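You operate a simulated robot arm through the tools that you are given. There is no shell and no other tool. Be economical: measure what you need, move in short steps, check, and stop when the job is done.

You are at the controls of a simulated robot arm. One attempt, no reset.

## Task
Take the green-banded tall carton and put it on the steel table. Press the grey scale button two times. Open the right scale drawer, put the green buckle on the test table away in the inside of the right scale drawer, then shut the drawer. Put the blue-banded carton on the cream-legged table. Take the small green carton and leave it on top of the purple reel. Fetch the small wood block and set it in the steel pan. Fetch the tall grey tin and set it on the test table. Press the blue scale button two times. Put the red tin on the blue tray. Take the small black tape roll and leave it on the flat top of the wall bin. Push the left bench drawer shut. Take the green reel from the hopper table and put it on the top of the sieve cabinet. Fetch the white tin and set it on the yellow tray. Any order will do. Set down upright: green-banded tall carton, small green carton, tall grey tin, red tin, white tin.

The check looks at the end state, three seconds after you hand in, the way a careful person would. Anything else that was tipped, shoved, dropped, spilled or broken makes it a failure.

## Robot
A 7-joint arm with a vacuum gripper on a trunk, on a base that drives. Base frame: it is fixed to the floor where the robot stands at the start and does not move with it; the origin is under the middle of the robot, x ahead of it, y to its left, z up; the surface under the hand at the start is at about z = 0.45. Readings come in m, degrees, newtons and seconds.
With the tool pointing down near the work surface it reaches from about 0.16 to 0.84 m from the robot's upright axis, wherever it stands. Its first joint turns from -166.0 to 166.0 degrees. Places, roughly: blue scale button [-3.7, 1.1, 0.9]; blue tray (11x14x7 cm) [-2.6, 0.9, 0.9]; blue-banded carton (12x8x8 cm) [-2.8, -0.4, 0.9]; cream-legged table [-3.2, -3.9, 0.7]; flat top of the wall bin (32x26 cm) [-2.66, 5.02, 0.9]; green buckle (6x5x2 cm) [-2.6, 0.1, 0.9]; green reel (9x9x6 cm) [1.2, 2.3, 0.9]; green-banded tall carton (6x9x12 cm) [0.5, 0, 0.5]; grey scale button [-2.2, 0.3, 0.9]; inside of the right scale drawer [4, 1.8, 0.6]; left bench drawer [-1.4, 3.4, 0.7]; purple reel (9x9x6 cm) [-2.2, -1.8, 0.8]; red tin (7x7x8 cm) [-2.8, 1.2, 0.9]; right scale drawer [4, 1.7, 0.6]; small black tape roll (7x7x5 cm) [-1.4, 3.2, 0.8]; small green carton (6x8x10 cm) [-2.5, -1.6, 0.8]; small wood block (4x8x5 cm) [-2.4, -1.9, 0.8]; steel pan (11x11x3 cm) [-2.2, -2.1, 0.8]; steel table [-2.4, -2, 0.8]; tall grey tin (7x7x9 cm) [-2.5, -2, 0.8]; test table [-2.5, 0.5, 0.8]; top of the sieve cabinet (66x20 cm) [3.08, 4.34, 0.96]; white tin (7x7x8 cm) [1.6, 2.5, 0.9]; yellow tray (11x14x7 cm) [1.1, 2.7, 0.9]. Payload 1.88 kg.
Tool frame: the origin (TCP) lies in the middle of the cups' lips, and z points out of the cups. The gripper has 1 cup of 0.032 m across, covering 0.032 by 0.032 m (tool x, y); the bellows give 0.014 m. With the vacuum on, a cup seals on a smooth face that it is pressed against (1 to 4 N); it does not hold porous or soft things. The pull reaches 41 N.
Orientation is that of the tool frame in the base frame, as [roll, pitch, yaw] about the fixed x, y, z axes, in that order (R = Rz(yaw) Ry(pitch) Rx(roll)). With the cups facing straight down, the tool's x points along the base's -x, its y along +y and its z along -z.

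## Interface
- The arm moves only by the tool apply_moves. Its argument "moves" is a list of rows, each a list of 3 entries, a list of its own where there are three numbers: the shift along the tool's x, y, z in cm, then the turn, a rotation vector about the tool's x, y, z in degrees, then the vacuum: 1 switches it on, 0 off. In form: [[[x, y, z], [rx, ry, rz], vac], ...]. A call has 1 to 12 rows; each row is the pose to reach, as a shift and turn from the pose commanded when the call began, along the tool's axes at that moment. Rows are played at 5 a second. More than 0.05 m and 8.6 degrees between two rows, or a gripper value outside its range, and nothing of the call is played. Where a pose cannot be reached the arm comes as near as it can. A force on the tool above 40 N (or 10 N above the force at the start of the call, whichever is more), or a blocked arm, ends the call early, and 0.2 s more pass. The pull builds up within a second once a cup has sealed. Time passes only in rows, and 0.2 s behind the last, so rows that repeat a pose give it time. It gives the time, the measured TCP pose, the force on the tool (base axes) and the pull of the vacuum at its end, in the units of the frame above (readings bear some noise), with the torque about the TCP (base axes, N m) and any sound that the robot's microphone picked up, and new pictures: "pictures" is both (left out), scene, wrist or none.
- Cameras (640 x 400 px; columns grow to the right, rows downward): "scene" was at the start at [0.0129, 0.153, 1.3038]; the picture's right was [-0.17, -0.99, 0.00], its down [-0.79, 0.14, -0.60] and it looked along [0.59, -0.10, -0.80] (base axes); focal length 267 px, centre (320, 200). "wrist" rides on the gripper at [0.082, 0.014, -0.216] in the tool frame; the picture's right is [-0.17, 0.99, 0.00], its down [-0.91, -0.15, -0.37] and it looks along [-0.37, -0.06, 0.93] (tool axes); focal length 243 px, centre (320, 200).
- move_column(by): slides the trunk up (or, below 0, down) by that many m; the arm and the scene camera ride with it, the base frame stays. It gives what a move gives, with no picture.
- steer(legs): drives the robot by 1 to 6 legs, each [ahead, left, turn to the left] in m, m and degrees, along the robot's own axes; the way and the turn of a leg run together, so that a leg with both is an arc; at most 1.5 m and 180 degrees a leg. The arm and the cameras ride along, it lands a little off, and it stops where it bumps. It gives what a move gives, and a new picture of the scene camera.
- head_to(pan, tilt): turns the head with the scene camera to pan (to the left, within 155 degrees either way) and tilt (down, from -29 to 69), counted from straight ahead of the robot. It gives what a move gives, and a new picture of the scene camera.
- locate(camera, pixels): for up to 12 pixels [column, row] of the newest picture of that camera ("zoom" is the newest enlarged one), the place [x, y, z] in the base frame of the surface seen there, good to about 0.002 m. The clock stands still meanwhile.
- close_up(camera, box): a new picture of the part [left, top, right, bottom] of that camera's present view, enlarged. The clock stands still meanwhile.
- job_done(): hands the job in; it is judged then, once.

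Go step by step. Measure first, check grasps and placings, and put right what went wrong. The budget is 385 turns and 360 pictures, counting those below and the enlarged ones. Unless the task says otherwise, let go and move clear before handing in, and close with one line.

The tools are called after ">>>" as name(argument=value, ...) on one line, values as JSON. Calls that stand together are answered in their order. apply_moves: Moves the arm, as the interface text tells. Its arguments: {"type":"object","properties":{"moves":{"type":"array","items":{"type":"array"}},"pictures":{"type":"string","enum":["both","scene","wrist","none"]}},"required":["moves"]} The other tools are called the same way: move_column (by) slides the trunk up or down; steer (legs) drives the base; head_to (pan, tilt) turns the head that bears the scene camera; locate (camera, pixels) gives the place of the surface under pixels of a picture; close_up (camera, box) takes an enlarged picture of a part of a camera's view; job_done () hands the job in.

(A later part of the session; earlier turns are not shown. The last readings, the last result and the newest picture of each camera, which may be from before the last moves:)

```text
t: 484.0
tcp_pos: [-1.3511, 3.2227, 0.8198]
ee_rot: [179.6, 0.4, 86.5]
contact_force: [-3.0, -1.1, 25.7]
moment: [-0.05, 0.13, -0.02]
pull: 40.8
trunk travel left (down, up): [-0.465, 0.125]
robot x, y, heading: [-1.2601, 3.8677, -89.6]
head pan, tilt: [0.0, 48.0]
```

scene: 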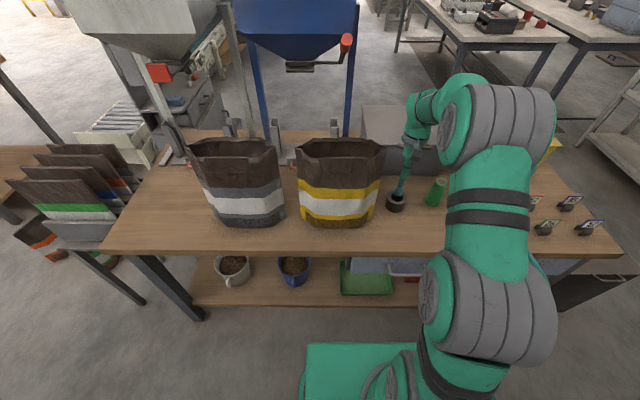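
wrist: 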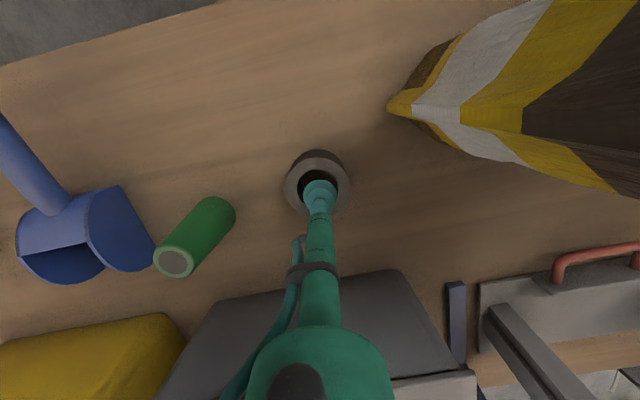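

Sealed. Lift 16 cm and retract; then look at the wall bin.

>>> apply_moves(moves=[[[0, 0, -1], [0, 0, 0], 1], [[0, 0, -5], [0, 0, 0], 1], [[0, 0, -9], [0, 0, 0], 1], [[0, 0, -13], [0, 0, 0], 1], [[1, 0, -16], [0, 0, 0], 1], [[5, 0, -18], [0, 0, 0], 1], [[9.5, 0, -19], [0, 0, 0], 1], [[14, 0, -19], [0, 0, 0], 1], [[18, 0, -19], [0, 0, 0], 1]], pictures="none")

>>> steer(legs=[[-0.15, 0, 0], [0, -1.1, 0]])

>>> head_to(pan=-150, tilt=30)

```text
t: 486.0
tcp_pos: [-1.3425, 3.4034, 1.0095]
ee_rot: [179.7, 0.2, 86.5]
contact_force: [-0.6, -1.2, -1.1]
moment: [0.03, 0.0, -0.03]
pull: 40.3
trunk travel left (down, up): [-0.465, 0.125]
robot x, y, heading: [-1.2564, 3.8657, -89.5]
head pan, tilt: [0.0, 48.0]
```

```text
t: 492.7
tcp_pos: [-2.4717, 3.5591, 1.0099]
ee_rot: [179.6, 0.3, 85.1]
contact_force: [0.4, -0.2, -0.7]
moment: [0.05, 0.03, 0.0]
pull: 40.7
trunk travel left (down, up): [-0.465, 0.125]
robot x, y, heading: [-2.3789, 4.0206, -91.0]
head pan, tilt: [0.0, 48.0]
```

scene: 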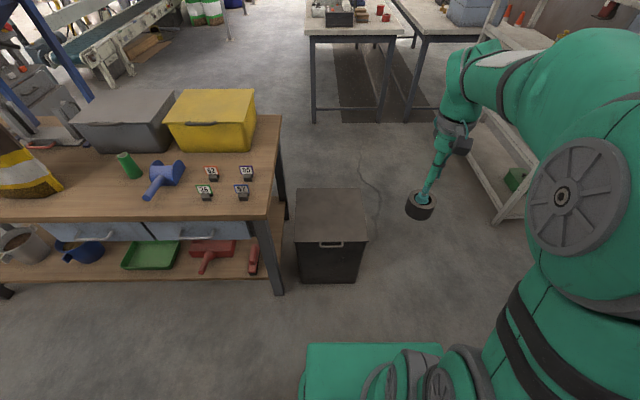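

```text
t: 495.1
tcp_pos: [-2.4715, 3.5592, 1.009]
ee_rot: [179.7, 0.1, 85.0]
contact_force: [0.2, 1.1, -0.9]
moment: [-0.02, -0.01, 0.01]
pull: 39.8
trunk travel left (down, up): [-0.465, 0.125]
robot x, y, heading: [-2.3739, 4.0229, -90.9]
head pan, tilt: [-150.0, 30.0]
```

scene: 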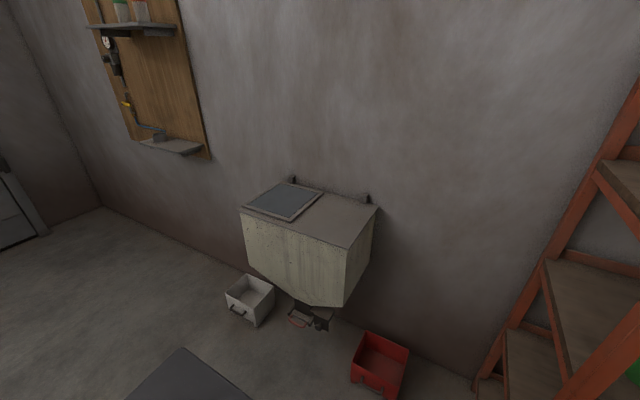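

The wall bin is behind. Turn 180° to face it.

>>> steer(legs=[[0, 0, 180]])

>>> head_to(pan=8, tilt=45)

```text
t: 502.8
tcp_pos: [-2.2831, 4.4836, 1.0094]
ee_rot: [179.7, 0.2, -94.6]
contact_force: [0.6, 0.0, -2.0]
moment: [-0.01, 0.01, -0.02]
pull: 40.9
trunk travel left (down, up): [-0.465, 0.125]
robot x, y, heading: [-2.3749, 4.0175, 89.2]
head pan, tilt: [-150.0, 30.0]
```

scene: 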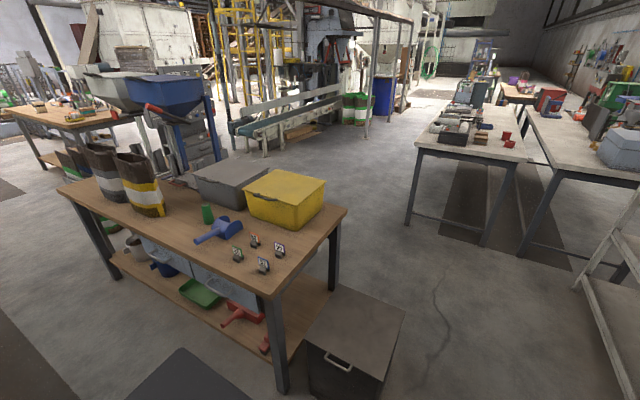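

```text
t: 505.3
tcp_pos: [-2.2828, 4.4842, 1.0109]
ee_rot: [179.7, 0.3, -94.7]
contact_force: [0.0, -0.4, -1.9]
moment: [0.0, 0.04, -0.01]
pull: 40.1
trunk travel left (down, up): [-0.465, 0.125]
robot x, y, heading: [-2.3769, 4.0158, 89.3]
head pan, tilt: [8.0, 45.0]
```

scene: 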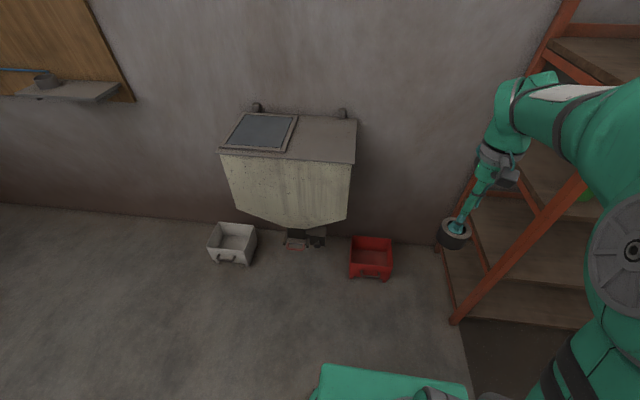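

>>> locate(camera="scene", pixels=[[330, 130], [350, 122], [352, 160], [295, 155], [302, 118], [265, 132], [222, 152], [372, 278], [232, 262], [245, 112], [342, 113], [456, 322]])

>>> close_up(camera="scene", box=[200, 80, 400, 205])

```text
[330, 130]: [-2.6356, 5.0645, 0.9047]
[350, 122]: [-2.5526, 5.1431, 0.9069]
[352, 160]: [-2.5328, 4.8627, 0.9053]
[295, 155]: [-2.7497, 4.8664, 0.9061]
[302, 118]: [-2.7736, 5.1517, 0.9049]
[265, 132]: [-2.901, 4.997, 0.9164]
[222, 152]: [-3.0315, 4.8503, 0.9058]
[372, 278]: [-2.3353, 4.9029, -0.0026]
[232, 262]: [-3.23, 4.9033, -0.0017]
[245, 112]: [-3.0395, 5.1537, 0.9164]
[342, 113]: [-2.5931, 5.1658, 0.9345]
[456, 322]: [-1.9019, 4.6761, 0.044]
```

```text
3.20 times, centred on (300, 142) of scene
```

zoom: 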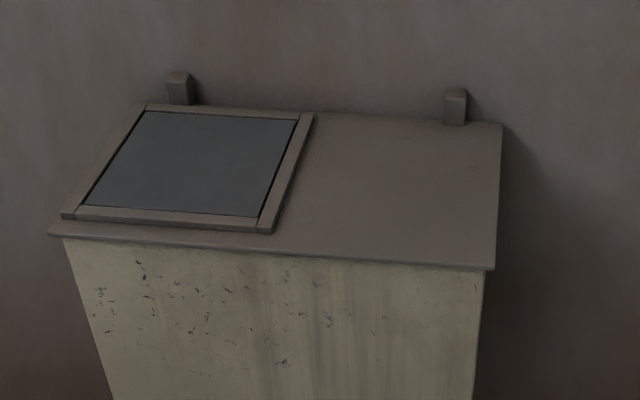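

Flat area x −2.74…−2.53, y 4.86…5.15, z 0.905. Drive nearer.

>>> steer(legs=[[0.25, 0.24, 0]])

```text
t: 507.5
tcp_pos: [-2.5228, 4.7387, 1.0103]
ee_rot: [179.7, 0.2, -94.6]
contact_force: [0.2, -0.9, -1.0]
moment: [-0.03, -0.01, 0.03]
pull: 41.0
trunk travel left (down, up): [-0.465, 0.125]
robot x, y, heading: [-2.6178, 4.2773, 89.3]
head pan, tilt: [8.0, 45.0]
```

scene: 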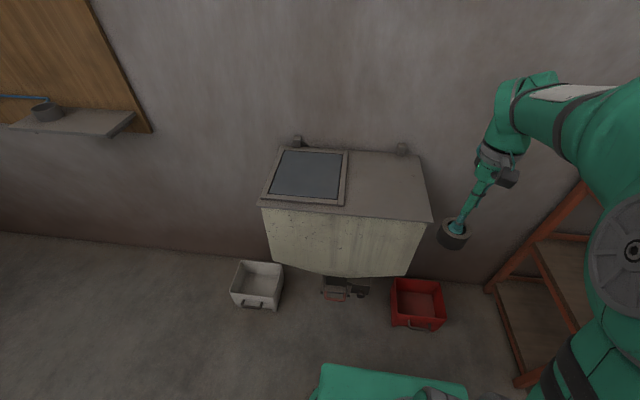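

>>> apply_moves(moves=[[[-3.7, 2.3, -1], [0, 0, 0], 1], [[-7.4, 4.6, -1], [0, 0, 0], 1], [[-11, 7, -1], [0, 0, 0], 1], [[-14.7, 9.3, -1], [0, 0, 0], 1], [[-18.4, 11.7, -1], [0, 0, 0], 1], [[-22, 14, -1], [0, 0, 0], 1], [[-22, 14, 3], [0, 0, 0], 1], [[-22, 14, 5], [0, 0, 0], 1]], pictures="both")

```text
t: 509.3
tcp_pos: [-2.6428, 4.9719, 0.9609]
ee_rot: [179.7, 0.2, -94.8]
contact_force: [0.9, -0.3, -1.1]
moment: [-0.06, -0.01, -0.01]
pull: 41.4
trunk travel left (down, up): [-0.465, 0.125]
robot x, y, heading: [-2.615, 4.2788, 89.2]
head pan, tilt: [8.0, 45.0]
```

scene: 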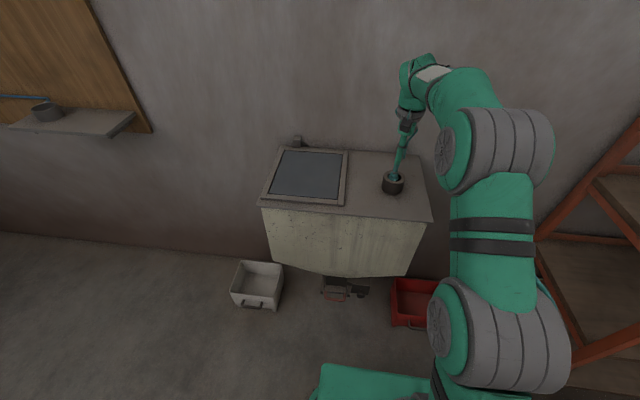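
wrist: 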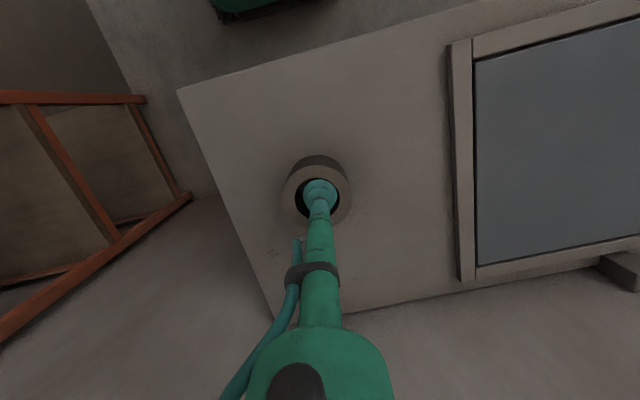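

Over the flat part. Lower, release, rise, retract.

>>> apply_moves(moves=[[[0, 0, 0.8], [0, 0, 0], 1], [[0, 0, 1.3], [0, 0, 0], 1], [[0, 0, 1.7], [0, 0, 0], 1], [[0, 0, 1.7], [0, 0, 0], 0], [[0, 0, 1.7], [0, 0, 0], 0], [[0, 0, 1.7], [0, 0, 0], 0], [[0, 0, 1.5], [0, 0, 0], 0], [[0, 0, -2], [0, 0, 0], 0], [[0, 0, -6], [0, 0, 0], 0], [[4, 0, -8], [0, 0, 0], 0], [[8.5, 0, -9], [0, 0, 0], 0], [[13, 0, -9], [0, 0, 0], 0]], pictures="both")

```text
t: 511.9
tcp_pos: [-2.6535, 4.8377, 1.0505]
ee_rot: [179.6, 0.2, -94.7]
contact_force: [-0.1, -0.4, -0.2]
moment: [-0.01, 0.0, -0.03]
pull: 0.0
trunk travel left (down, up): [-0.465, 0.125]
robot x, y, heading: [-2.6171, 4.2778, 89.0]
head pan, tilt: [8.0, 45.0]
```

scene: 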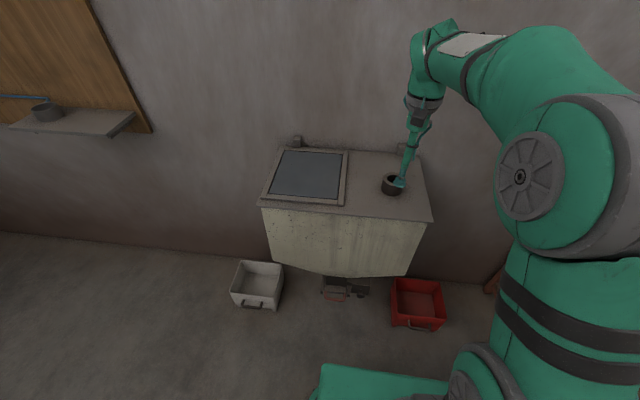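
wrist: 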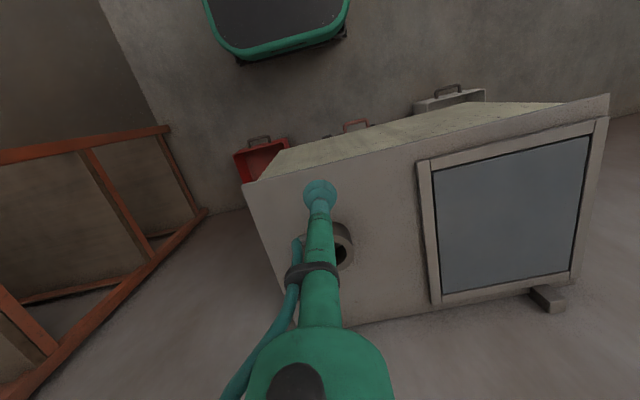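

The roll lies on the flat top. Next the test-table north end: retract, back away, turn south.

>>> apply_moves(moves=[[[4, 0, 0], [0, 0, 0], 0], [[8, 0, 0], [0, 0, 0], 0]], pictures="none")

>>> steer(legs=[[-0.5, 0.2, 0], [0, 0, 180]])

>>> head_to(pan=0, tilt=25)

```text
t: 512.5
tcp_pos: [-2.6602, 4.7571, 1.0492]
ee_rot: [179.6, 0.1, -94.6]
contact_force: [0.2, 0.6, 0.2]
moment: [-0.03, 0.01, 0.02]
pull: 0.2
trunk travel left (down, up): [-0.465, 0.125]
robot x, y, heading: [-2.614, 4.2762, 89.2]
head pan, tilt: [8.0, 45.0]
```

```text
t: 522.9
tcp_pos: [-2.8067, 3.3016, 1.0502]
ee_rot: [179.8, 0.1, 82.2]
contact_force: [0.0, -0.4, -0.2]
moment: [-0.02, 0.01, -0.01]
pull: 0.1
trunk travel left (down, up): [-0.465, 0.125]
robot x, y, heading: [-2.8229, 3.7821, -93.8]
head pan, tilt: [8.0, 45.0]
```

scene: 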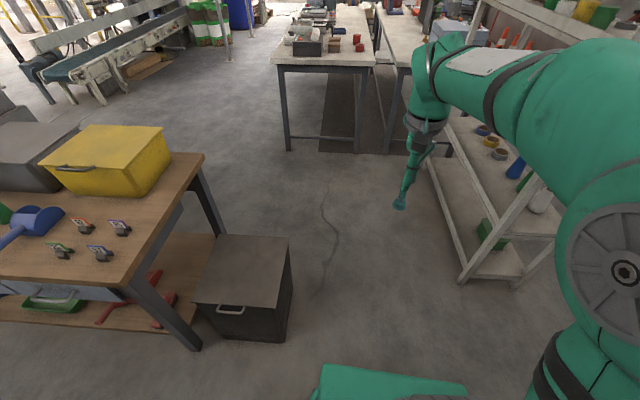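

```text
t: 523.7
tcp_pos: [-2.8052, 3.3009, 1.0498]
ee_rot: [179.8, 0.2, 82.1]
contact_force: [-0.4, 0.5, 0.9]
moment: [-0.03, 0.0, -0.01]
pull: 0.2
trunk travel left (down, up): [-0.465, 0.125]
robot x, y, heading: [-2.8259, 3.783, -94.1]
head pan, tilt: [0.0, 25.0]
```

scene: 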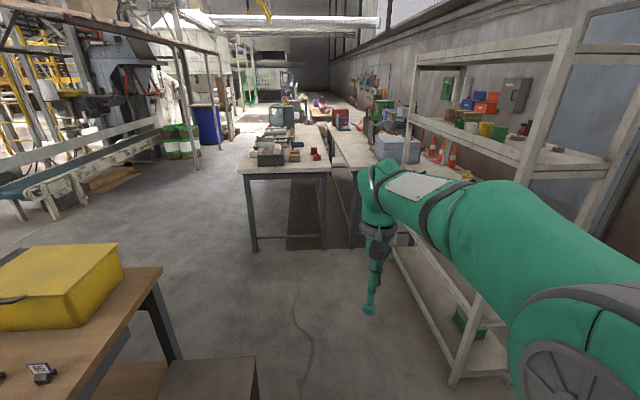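

>>> locate(camera="scene", pixels=[[255, 250], [325, 247], [350, 246], [240, 170], [330, 170], [385, 168], [316, 150], [295, 152], [450, 385], [395, 240], [310, 152], [270, 158]])

>>> close_up(camera="scene", box=[220, 80, 460, 230])

```text
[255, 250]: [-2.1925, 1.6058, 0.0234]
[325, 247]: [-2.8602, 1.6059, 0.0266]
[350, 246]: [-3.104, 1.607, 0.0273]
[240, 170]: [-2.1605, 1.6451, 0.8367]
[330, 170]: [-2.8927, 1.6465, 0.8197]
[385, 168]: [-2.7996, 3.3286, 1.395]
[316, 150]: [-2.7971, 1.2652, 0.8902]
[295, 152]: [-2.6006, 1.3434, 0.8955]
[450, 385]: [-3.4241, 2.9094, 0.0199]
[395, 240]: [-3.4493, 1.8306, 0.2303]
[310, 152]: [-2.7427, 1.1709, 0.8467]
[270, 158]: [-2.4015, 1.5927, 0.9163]
```

```text
2.67 times, centred on (340, 155) of scene
```

zoom: 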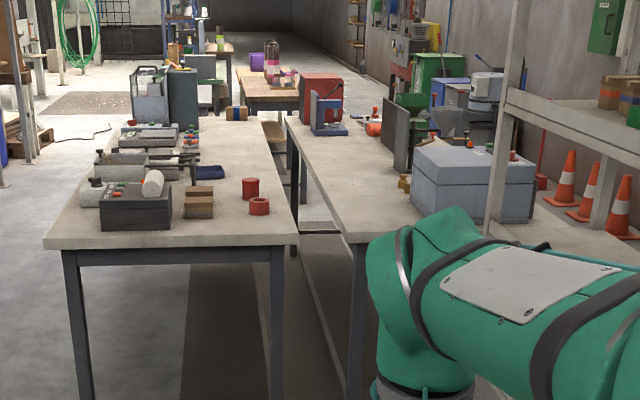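

The red tin is reachable from the table's north end. I drive south to about (-2.75,2.25) and look more closely at both tables.

>>> steer(legs=[[1.45, 0, 4], [0.1, -0.1, 0]])

>>> head_to(pan=-25, tilt=38)

```text
t: 531.7
tcp_pos: [-2.911, 1.7794, 1.0507]
ee_rot: [179.7, 0.3, 86.5]
contact_force: [-0.1, -0.6, -0.9]
moment: [-0.02, 0.02, -0.01]
pull: 0.1
trunk travel left (down, up): [-0.465, 0.125]
robot x, y, heading: [-2.9637, 2.2594, -89.3]
head pan, tilt: [0.0, 25.0]
```

scene: 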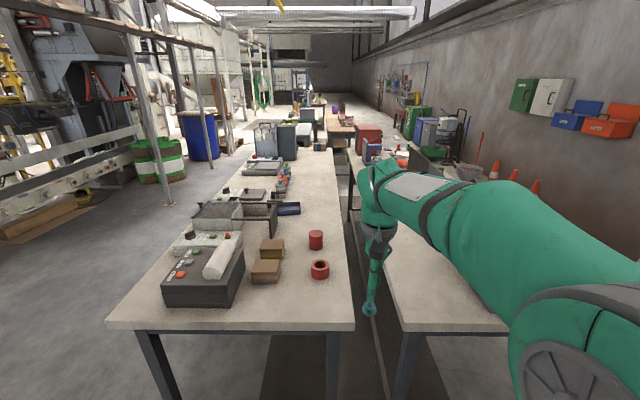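

```text
t: 532.6
tcp_pos: [-2.9098, 1.7805, 1.0501]
ee_rot: [179.7, 0.2, 86.5]
contact_force: [0.6, -0.4, 0.5]
moment: [-0.02, 0.0, -0.02]
pull: 0.1
trunk travel left (down, up): [-0.465, 0.125]
robot x, y, heading: [-2.9673, 2.2608, -89.6]
head pan, tilt: [-25.0, 38.0]
```

scene: 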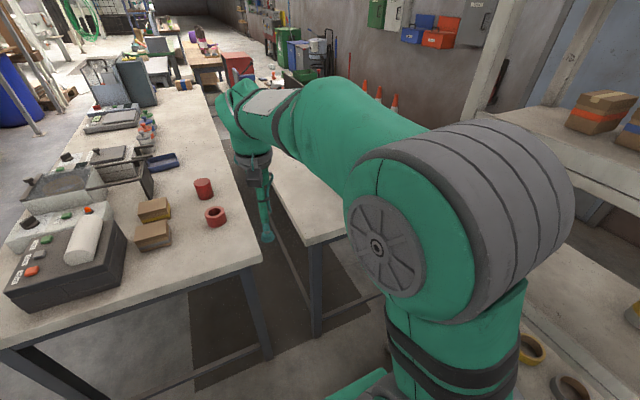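

>>> head_to(pan=15, tilt=42)

>>> close_up(camera="scene", box=[260, 60, 500, 260])

```text
t: 533.6
tcp_pos: [-2.9101, 1.7814, 1.0503]
ee_rot: [179.7, 0.3, 86.4]
contact_force: [0.7, 0.1, -0.6]
moment: [0.02, -0.01, 0.02]
pull: 0.0
trunk travel left (down, up): [-0.465, 0.125]
robot x, y, heading: [-2.9627, 2.2569, -89.6]
head pan, tilt: [15.0, 42.0]
```

scene: 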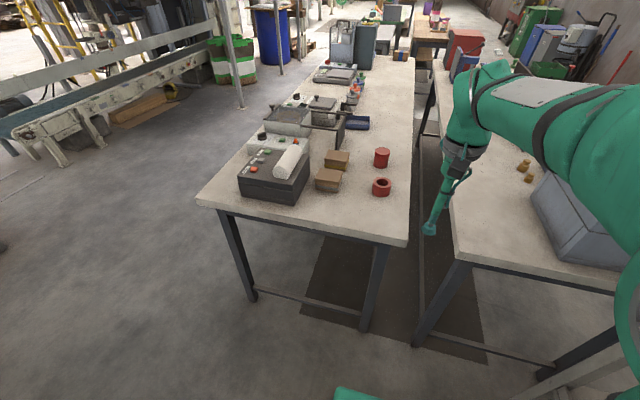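

```text
2.00 times, centred on (380, 160) of scene
```

zoom: 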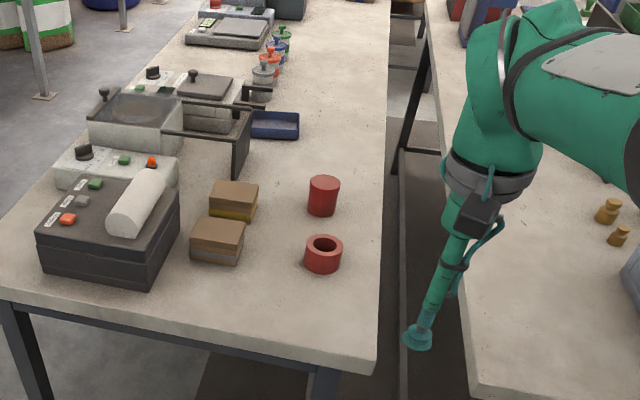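

>>> locate(camera="scene", pixels=[[381, 152], [375, 153], [387, 153], [381, 182], [357, 123], [349, 120], [366, 120], [350, 130], [367, 130], [300, 300], [330, 160], [525, 170]])

>>> locate(camera="zoom", pixels=[[325, 182], [310, 183], [338, 183], [324, 190], [325, 177], [252, 115], [297, 113], [255, 138], [298, 138], [275, 124]])

```text
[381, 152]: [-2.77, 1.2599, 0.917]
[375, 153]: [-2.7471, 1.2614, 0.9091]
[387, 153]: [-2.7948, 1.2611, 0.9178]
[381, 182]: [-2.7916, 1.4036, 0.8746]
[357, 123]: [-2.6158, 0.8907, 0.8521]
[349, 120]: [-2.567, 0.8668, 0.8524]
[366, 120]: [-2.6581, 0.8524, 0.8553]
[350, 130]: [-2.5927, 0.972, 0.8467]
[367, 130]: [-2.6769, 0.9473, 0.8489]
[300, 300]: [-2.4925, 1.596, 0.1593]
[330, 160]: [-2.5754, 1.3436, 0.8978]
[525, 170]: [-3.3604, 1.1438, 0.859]
```

```text
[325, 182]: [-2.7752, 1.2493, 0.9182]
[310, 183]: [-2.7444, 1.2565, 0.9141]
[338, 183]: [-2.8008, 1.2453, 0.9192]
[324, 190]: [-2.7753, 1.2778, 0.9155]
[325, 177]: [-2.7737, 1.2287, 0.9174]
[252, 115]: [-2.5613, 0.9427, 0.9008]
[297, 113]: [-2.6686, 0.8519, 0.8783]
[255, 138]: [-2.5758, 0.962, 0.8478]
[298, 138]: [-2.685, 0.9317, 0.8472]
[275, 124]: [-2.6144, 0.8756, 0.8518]
```

Tin centre (-2.773,1.253), top 0.9175. Drive forward 0.28, left 0.15.

>>> steer(legs=[[0.27, 0.15, 0]])

>>> apply_moves(moves=[[[-4.5, 0, 0], [0, 0, 0], 0], [[-9, 0, 0], [0, 0, 0], 0], [[-13.5, 0, 2], [0, 0, 0], 0], [[-18, 0, 5], [0, 0, 0], 0]], pictures="wrist")

```text
t: 535.7
tcp_pos: [-2.7556, 1.5139, 1.0496]
ee_rot: [179.8, 0.2, 86.7]
contact_force: [-0.7, 0.8, 0.1]
moment: [-0.01, -0.01, 0.02]
pull: 0.1
trunk travel left (down, up): [-0.465, 0.125]
robot x, y, heading: [-2.81, 1.9948, -89.3]
head pan, tilt: [15.0, 42.0]
```

scene: 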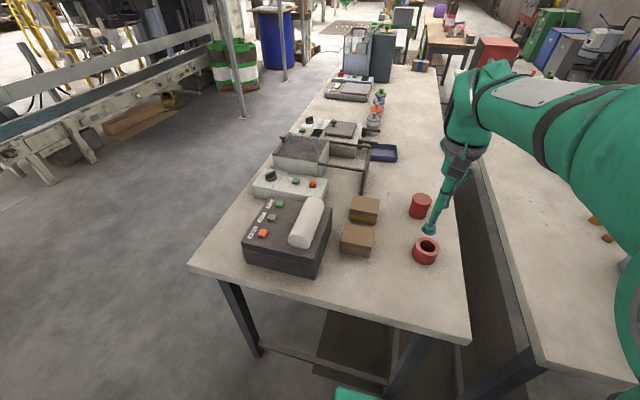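

```text
refused: row 4 steps farther than a row can; nothing moved
```

>>> apply_moves(moves=[[[-4.5, 0, 0], [0, 0, 0], 0], [[-9, 0, 0], [0, 0, 0], 0], [[-13.5, 0, 1], [0, 0, 0], 0], [[-18, 0, 2], [0, 0, 0], 0], [[-22.3, -0.1, 3], [0, 0, 0], 0], [[-26.1, -0.2, 4], [0, 0, 0], 0], [[-26.1, -0.2, 8], [0, 0, 0], 0], [[-26.1, -0.2, 9.5], [0, 0, 0], 0]], pictures="wrist")

```text
t: 537.5
tcp_pos: [-2.7726, 1.2537, 0.9557]
ee_rot: [179.7, 0.3, 86.7]
contact_force: [-0.2, 0.3, -0.6]
moment: [-0.01, -0.04, 0.0]
pull: 0.0
trunk travel left (down, up): [-0.465, 0.125]
robot x, y, heading: [-2.8114, 1.9931, -89.1]
head pan, tilt: [15.0, 42.0]
```

wrist: 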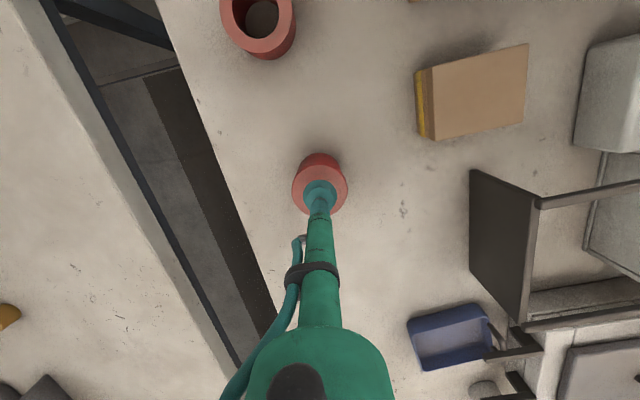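

Slight correction 0.5 cm further; press, seal and measure the tray meanwhile.

>>> locate(camera="wrist", pixels=[[410, 322], [480, 308], [490, 345], [425, 365], [450, 345], [500, 330], [515, 340], [490, 195], [540, 205], [505, 260]])

>>> apply_moves(moves=[[[-0.5, 0, 2.5], [0, 0, 0], 1], [[-0.5, 0, 3.6], [0, 0, 0], 1], [[-0.5, 0, 4], [0, 0, 0], 1], [[-0.5, 0, 4.2], [0, 0, 0], 1], [[-0.5, 0, 4.2], [0, 0, 0], 1], [[-0.5, 0, 4.2], [0, 0, 0], 1], [[-0.5, 0, 4.2], [0, 0, 0], 1], [[-0.5, 0, 4.2], [0, 0, 0], 1]], pictures="none")

```text
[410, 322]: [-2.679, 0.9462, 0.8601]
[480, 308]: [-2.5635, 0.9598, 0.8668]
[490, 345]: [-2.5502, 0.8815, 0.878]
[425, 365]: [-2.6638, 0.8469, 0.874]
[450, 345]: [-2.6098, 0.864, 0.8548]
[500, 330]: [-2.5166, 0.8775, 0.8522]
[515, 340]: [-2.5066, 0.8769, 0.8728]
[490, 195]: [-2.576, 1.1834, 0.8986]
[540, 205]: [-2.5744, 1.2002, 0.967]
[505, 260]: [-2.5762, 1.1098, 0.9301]
```

```text
t: 539.3
tcp_pos: [-2.7719, 1.2475, 0.9162]
ee_rot: [179.8, 0.4, 86.6]
contact_force: [-1.3, -5.9, 24.8]
moment: [0.07, 0.18, 0.05]
pull: 41.1
trunk travel left (down, up): [-0.465, 0.125]
robot x, y, heading: [-2.8136, 1.9963, -89.4]
head pan, tilt: [15.0, 42.0]
```

Sealed. Lift, retract, then drive round to the table's front side.

>>> apply_moves(moves=[[[0, 0, -2], [0, 0, 0], 1], [[0, 0, -6], [0, 0, 0], 1], [[0, 0, -10], [0, 0, 0], 1], [[0, 0, -13], [0, 0, 0], 1], [[4.5, 0, -14], [0, 0, 0], 1], [[9, 0, -15], [0, 0, 0], 1], [[13.5, 0, -16], [0, 0, 0], 1], [[18, 0, -17], [0, 0, 0], 1], [[22.5, 0, -18], [0, 0, 0], 1], [[27, 0, -18], [0, 0, 0], 1]], pictures="none")

>>> steer(legs=[[-0.3, 0, 0], [0, 1.3, 0], [0, 0, -90], [0, 1.3, 0]])

>>> head_to(pan=0, tilt=45)

```text
t: 541.5
tcp_pos: [-2.7552, 1.5198, 1.0914]
ee_rot: [179.6, 0.3, 86.6]
contact_force: [0.1, 0.0, -1.9]
moment: [0.03, -0.03, 0.01]
pull: 40.3
trunk travel left (down, up): [-0.465, 0.125]
robot x, y, heading: [-2.811, 1.9971, -89.5]
head pan, tilt: [15.0, 42.0]
```

```text
t: 559.8
tcp_pos: [-1.9044, 0.9475, 1.0917]
ee_rot: [179.7, 0.2, -0.9]
contact_force: [0.1, -0.4, -2.2]
moment: [0.0, 0.04, 0.0]
pull: 40.6
trunk travel left (down, up): [-0.465, 0.125]
robot x, y, heading: [-1.431, 1.0199, -176.9]
head pan, tilt: [15.0, 42.0]
```

scene: 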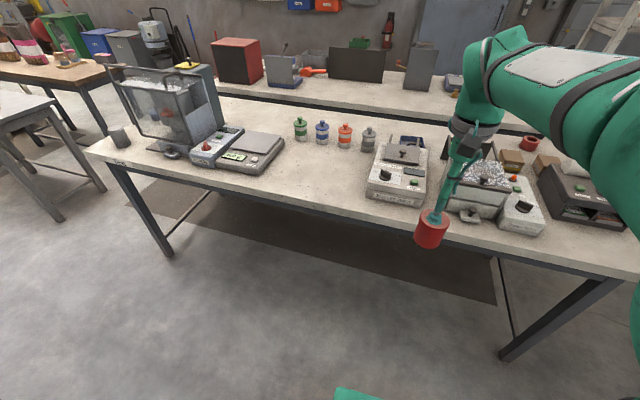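

```text
t: 560.5
tcp_pos: [-1.9041, 0.9462, 1.0904]
ee_rot: [179.6, 0.2, -1.0]
contact_force: [0.4, 0.1, -2.2]
moment: [0.01, -0.01, -0.01]
pull: 40.6
trunk travel left (down, up): [-0.465, 0.125]
robot x, y, heading: [-1.4318, 1.0214, -176.9]
head pan, tilt: [0.0, 45.0]
```

scene: 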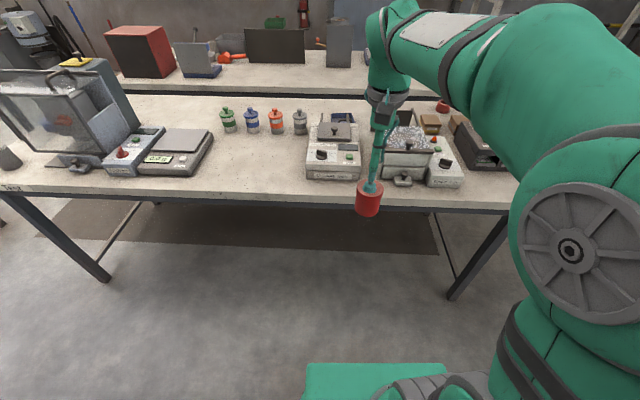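

>>> locate(camera="scene", pixels=[[335, 130], [322, 152], [345, 115], [355, 118], [405, 130], [400, 110], [340, 122], [300, 115], [405, 180], [380, 150]])

>>> steer(legs=[[0.36, 0, -3]])

>>> close_up(camera="scene", box=[260, 80, 500, 250])

```text
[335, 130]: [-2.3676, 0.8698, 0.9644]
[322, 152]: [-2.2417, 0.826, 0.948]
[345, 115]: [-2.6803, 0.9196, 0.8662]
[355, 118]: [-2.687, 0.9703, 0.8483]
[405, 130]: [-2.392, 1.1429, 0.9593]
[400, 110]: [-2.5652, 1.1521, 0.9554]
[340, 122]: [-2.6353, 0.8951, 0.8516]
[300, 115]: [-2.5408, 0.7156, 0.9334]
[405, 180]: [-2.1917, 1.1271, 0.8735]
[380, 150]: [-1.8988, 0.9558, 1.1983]
```

```text
t: 562.8
tcp_pos: [-2.2647, 0.9616, 1.0912]
ee_rot: [179.7, 0.2, -3.9]
contact_force: [-0.1, -0.1, -1.8]
moment: [0.01, -0.03, -0.01]
pull: 41.2
trunk travel left (down, up): [-0.465, 0.125]
robot x, y, heading: [-1.7865, 1.0153, -180.0]
head pan, tilt: [0.0, 45.0]
```

scene: 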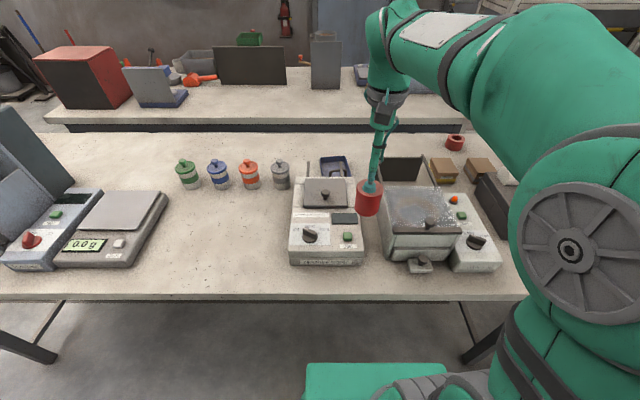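

```text
2.35 times, centred on (380, 165) of scene
```

zoom: 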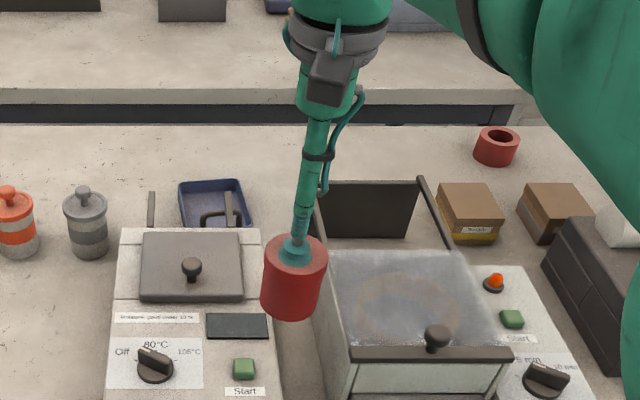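

>>> locate(camera="zoom", pixels=[[181, 184], [241, 180], [250, 224], [187, 230], [212, 205], [205, 218], [235, 216], [220, 212], [150, 200], [228, 200], [290, 245], [293, 275]])

```text
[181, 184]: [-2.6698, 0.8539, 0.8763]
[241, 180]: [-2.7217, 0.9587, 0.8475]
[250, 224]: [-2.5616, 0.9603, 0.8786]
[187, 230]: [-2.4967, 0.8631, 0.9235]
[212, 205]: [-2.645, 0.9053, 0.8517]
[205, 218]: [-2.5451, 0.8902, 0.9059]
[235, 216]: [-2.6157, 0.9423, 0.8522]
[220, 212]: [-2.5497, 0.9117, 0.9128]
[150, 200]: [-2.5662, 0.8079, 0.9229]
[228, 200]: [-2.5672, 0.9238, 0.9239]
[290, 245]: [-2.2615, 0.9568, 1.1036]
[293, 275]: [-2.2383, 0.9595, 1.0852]
```

Handle and two hinge bars of the moisture tester are near x≈-2.55…-2.57. I drive 4 cm closer, then move over the tray's far part at height and look.

>>> steer(legs=[[0.045, 0.06, 0]])

>>> apply_moves(moves=[[[-4.5, 0.5, 0], [0, 0, 0], 1], [[-9, 1, 0], [0, 0, 0], 1], [[-13.5, 1.5, 0], [0, 0, 0], 1], [[-18, 2, 0], [0, 0, 0], 1], [[-22, 2, 0.5], [0, 0, 0], 1], [[-26, 2, 1], [0, 0, 0], 1], [[-29, 2, 1.5], [0, 0, 0], 1], [[-31.5, 2, 2], [0, 0, 0], 1]], pictures="both")

```text
t: 563.9
tcp_pos: [-2.3087, 0.9012, 1.0914]
ee_rot: [179.7, 0.1, -3.8]
contact_force: [-0.3, 0.1, -1.4]
moment: [-0.03, 0.0, 0.02]
pull: 41.0
trunk travel left (down, up): [-0.465, 0.125]
robot x, y, heading: [-1.8317, 0.9504, -179.8]
head pan, tilt: [0.0, 45.0]
```

scene: 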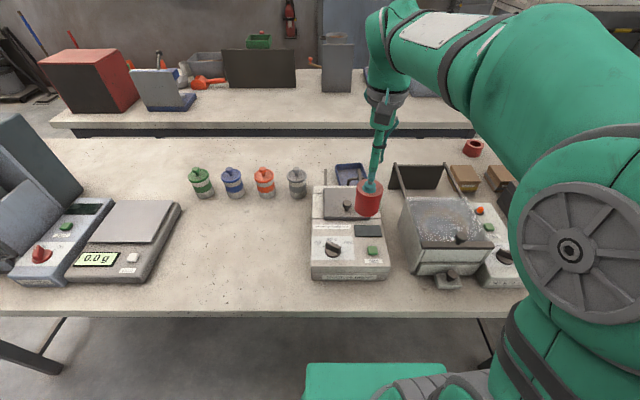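

```text
t: 565.7
tcp_pos: [-2.5931, 0.9, 1.0723]
ee_rot: [179.5, 0.6, -3.9]
contact_force: [1.9, -0.2, 0.5]
moment: [-0.02, 0.21, -0.02]
pull: 41.2
out of reach, approached as far as the arm can: row 7, 8
trunk travel left (down, up): [-0.465, 0.125]
robot x, y, heading: [-1.8348, 0.9514, -179.9]
head pan, tilt: [0.0, 45.0]
```

scene: 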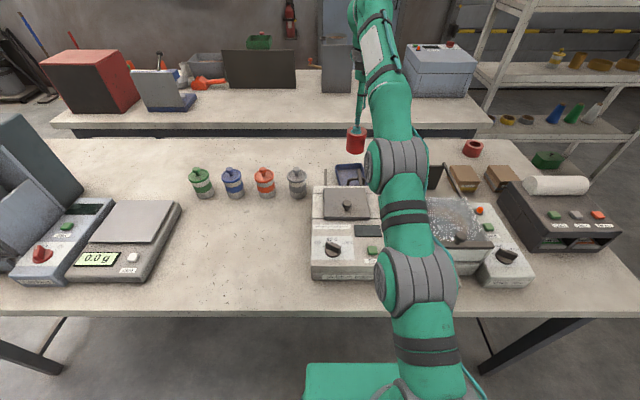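
wrist: 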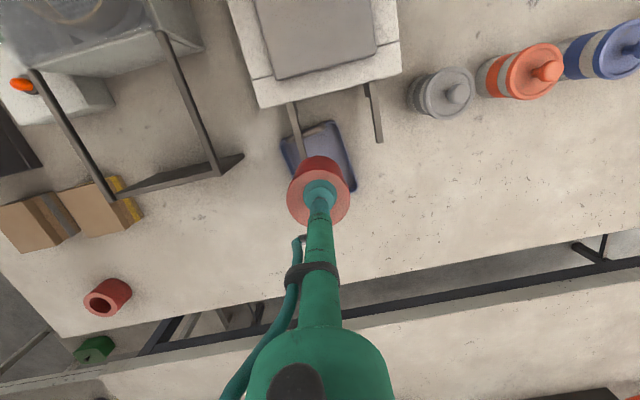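

>>> locate(camera="wrist", pixels=[[300, 152], [293, 115], [381, 138], [372, 95], [318, 128], [340, 125], [288, 155], [352, 185], [346, 150]])

>>> close_up(camera="wrist", box=[256, 70, 416, 220])

>>> move_column(by=0.1)

```text
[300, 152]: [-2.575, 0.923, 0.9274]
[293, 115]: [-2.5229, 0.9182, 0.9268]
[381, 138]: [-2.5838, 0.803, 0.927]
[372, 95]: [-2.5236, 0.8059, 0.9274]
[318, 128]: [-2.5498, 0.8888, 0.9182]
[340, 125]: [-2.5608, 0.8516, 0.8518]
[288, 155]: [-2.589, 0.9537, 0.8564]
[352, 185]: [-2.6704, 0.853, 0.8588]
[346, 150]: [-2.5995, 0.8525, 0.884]
```

```text
2.67 times, centred on (336, 145) of wrist
```

zoom: 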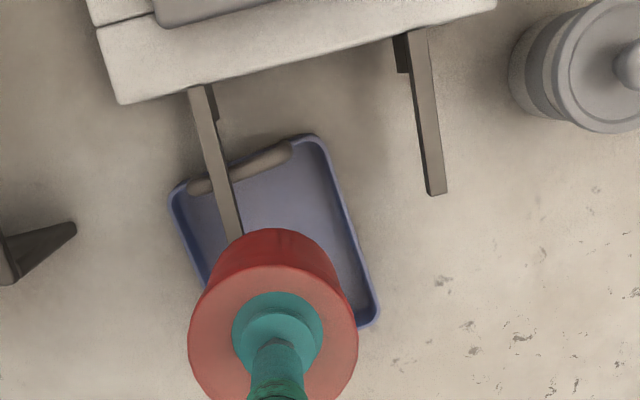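

```text
t: 567.0
tcp_pos: [-2.5947, 0.9, 1.1659]
ee_rot: [179.7, 0.1, -3.8]
contact_force: [-1.1, -0.4, -1.8]
moment: [0.04, -0.02, -0.02]
pull: 40.4
trunk travel left (down, up): [-0.565, 0.025]
robot x, y, heading: [-1.8322, 0.9539, -180.0]
head pan, tilt: [0.0, 45.0]
```

Bar ends at x≈-2.584; target tin centre (-2.631,0.902). Lower to mid-height and move out.

>>> apply_moves(moves=[[[0, 0, 4.5], [0, 0, 0], 1], [[0, 0, 9], [0, 0, 0], 1], [[-3.6, 0, 10], [0, 0, 0], 1], [[-3.6, 0, 13], [0, 0, 0], 1], [[-3.6, 0, 13], [0, 0, 0], 1]], pictures="both")

>>> close_up(camera="wrist", box=[240, 70, 400, 220])

```text
t: 568.2
tcp_pos: [-2.6309, 0.9035, 1.0375]
ee_rot: [179.7, 0.1, -3.8]
contact_force: [0.7, -0.3, -1.5]
moment: [0.02, -0.05, 0.0]
pull: 40.5
trunk travel left (down, up): [-0.565, 0.025]
robot x, y, heading: [-1.8324, 0.9533, -179.9]
head pan, tilt: [0.0, 45.0]
```

scene: 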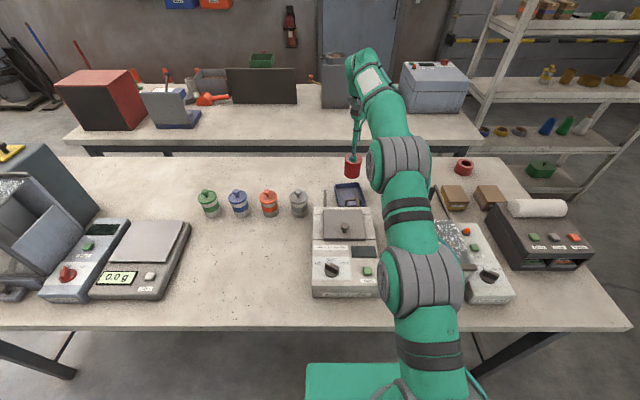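
wrist: 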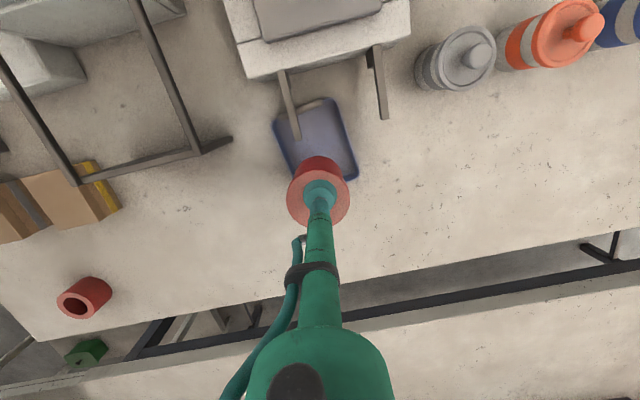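

```text
2.67 times, centred on (320, 145) of wrist
```

zoom: 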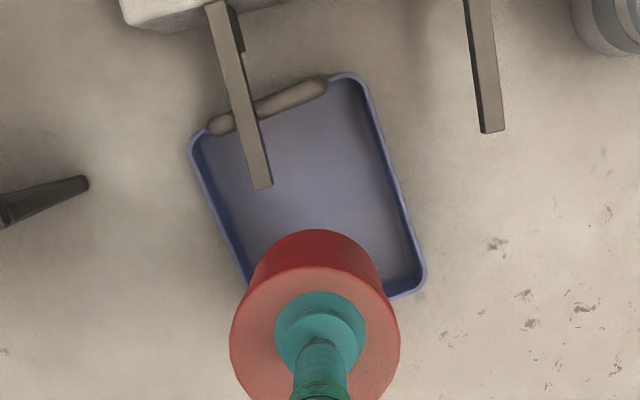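

>>> locate(camera="zoom", pixels=[[194, 145], [362, 78], [424, 278], [400, 297], [262, 187], [242, 280], [222, 240], [310, 160], [405, 200], [270, 120]])

```text
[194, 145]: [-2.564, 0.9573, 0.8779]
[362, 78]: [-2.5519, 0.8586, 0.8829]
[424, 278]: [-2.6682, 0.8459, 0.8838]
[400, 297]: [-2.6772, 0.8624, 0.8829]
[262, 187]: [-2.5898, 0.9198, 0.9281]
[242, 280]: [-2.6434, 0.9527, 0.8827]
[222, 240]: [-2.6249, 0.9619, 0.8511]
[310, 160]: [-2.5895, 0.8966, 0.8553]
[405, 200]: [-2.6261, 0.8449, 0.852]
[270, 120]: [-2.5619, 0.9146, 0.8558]
```

Tin's far margin and bar clearance are balanced at x≈-2.634; shift 0.4 cm in y, then lower gently.

>>> apply_moves(moves=[[[0, 0.4, 2], [0, 0, 0], 1], [[0, 0.4, 4.5], [0, 0, 0], 1], [[0, 0.4, 7], [0, 0, 0], 1], [[0, 0.4, 9], [0, 0, 0], 1], [[0, 0.4, 10.5], [0, 0, 0], 1], [[0, 0.4, 11.3], [0, 0, 0], 1]], pictures="wrist")

>>> close_up(camera="wrist", box=[240, 70, 400, 220])

```text
t: 569.6
tcp_pos: [-2.6326, 0.8962, 0.9237]
ee_rot: [179.6, 0.3, -3.8]
contact_force: [0.2, -1.2, 5.1]
moment: [0.09, -0.11, -0.03]
pull: 40.7
trunk travel left (down, up): [-0.565, 0.025]
robot x, y, heading: [-1.8334, 0.9531, -180.0]
head pan, tilt: [0.0, 45.0]
```

wrist: 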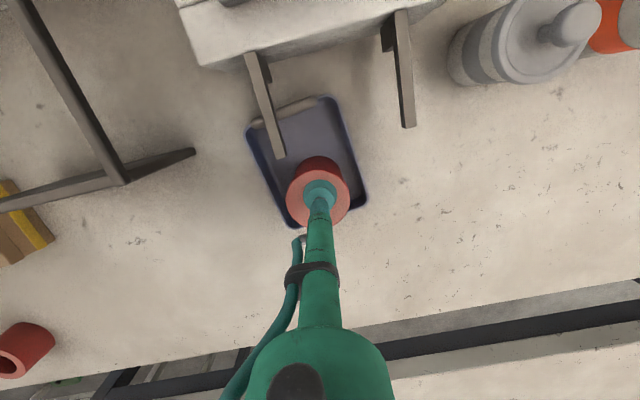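

```text
2.67 times, centred on (320, 145) of wrist
```

zoom: 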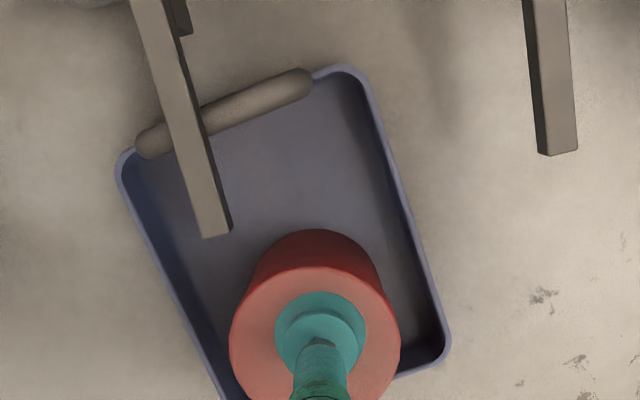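

Inside the tray with 5 N contact. A hair lower, then release and rise.

>>> apply_moves(moves=[[[0, 0, 0.2], [0, 0, 0], 1], [[0, 0, 0.2], [0, 0, 0], 0], [[0, 0, 0.2], [0, 0, 0], 0], [[0, 0, 0.2], [0, 0, 0], 0], [[0, 0, 0], [0, 0, 0], 0], [[0, 0, -2], [0, 0, 0], 0], [[0, 0, -6], [0, 0, 0], 0], [[0, 0, -10], [0, 0, 0], 0], [[1, 0, -14], [0, 0, 0], 0]], pictures="both")

>>> close_up(camera="wrist", box=[240, 70, 400, 220])

```text
t: 571.6
tcp_pos: [-2.6202, 0.897, 1.0657]
ee_rot: [179.7, 0.1, -3.9]
contact_force: [-0.2, -0.7, -0.8]
moment: [0.05, -0.02, -0.04]
pull: 0.0
trunk travel left (down, up): [-0.565, 0.025]
robot x, y, heading: [-1.8351, 0.9527, -179.9]
head pan, tilt: [0.0, 45.0]
```

scene: 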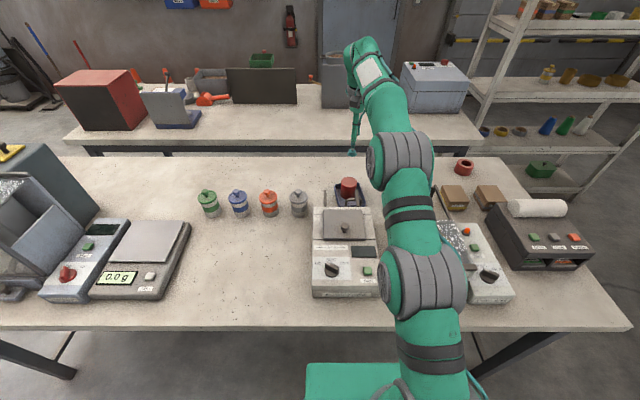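
wrist: 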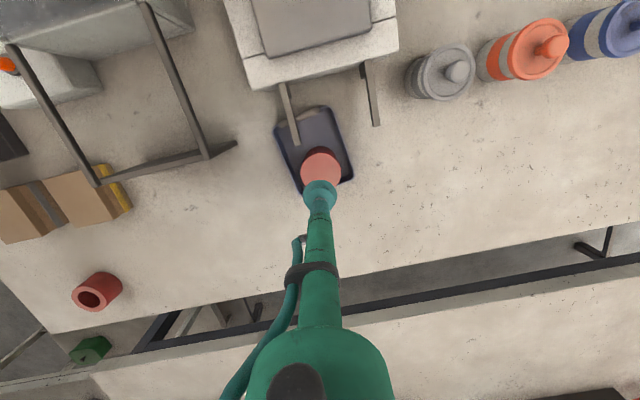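

```text
2.67 times, centred on (320, 145) of wrist
```

zoom: 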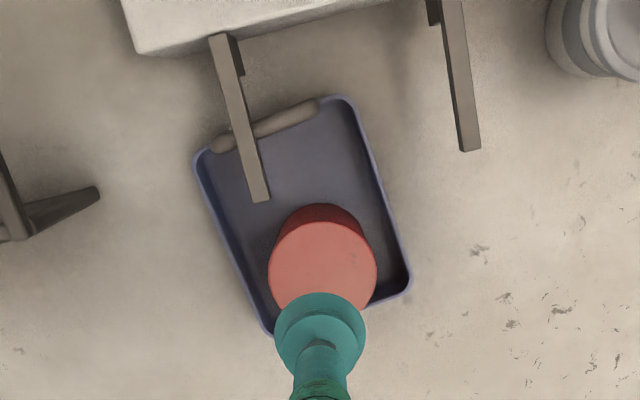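

The red tin stands in the tray. Now find the blue scale button on the back table.

>>> close_up(camera="scene", box=[300, 20, 500, 145])

>>> locate(camera="scene", pixels=[[432, 63], [445, 61], [420, 65], [425, 85], [400, 70], [465, 75], [445, 110], [475, 135], [210, 100], [335, 75], [180, 120]])

```text
3.20 times, centred on (400, 82) of scene
```

zoom: 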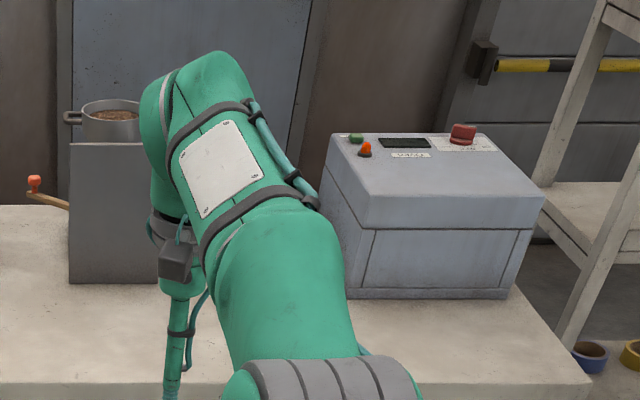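

```text
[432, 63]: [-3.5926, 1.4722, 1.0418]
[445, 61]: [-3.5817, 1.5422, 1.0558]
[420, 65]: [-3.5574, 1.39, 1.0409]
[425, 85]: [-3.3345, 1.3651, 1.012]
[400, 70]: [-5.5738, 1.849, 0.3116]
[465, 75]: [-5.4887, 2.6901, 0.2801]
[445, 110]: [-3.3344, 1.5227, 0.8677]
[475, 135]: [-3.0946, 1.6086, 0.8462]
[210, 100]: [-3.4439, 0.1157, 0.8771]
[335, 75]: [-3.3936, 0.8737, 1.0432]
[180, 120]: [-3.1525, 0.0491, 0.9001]
```

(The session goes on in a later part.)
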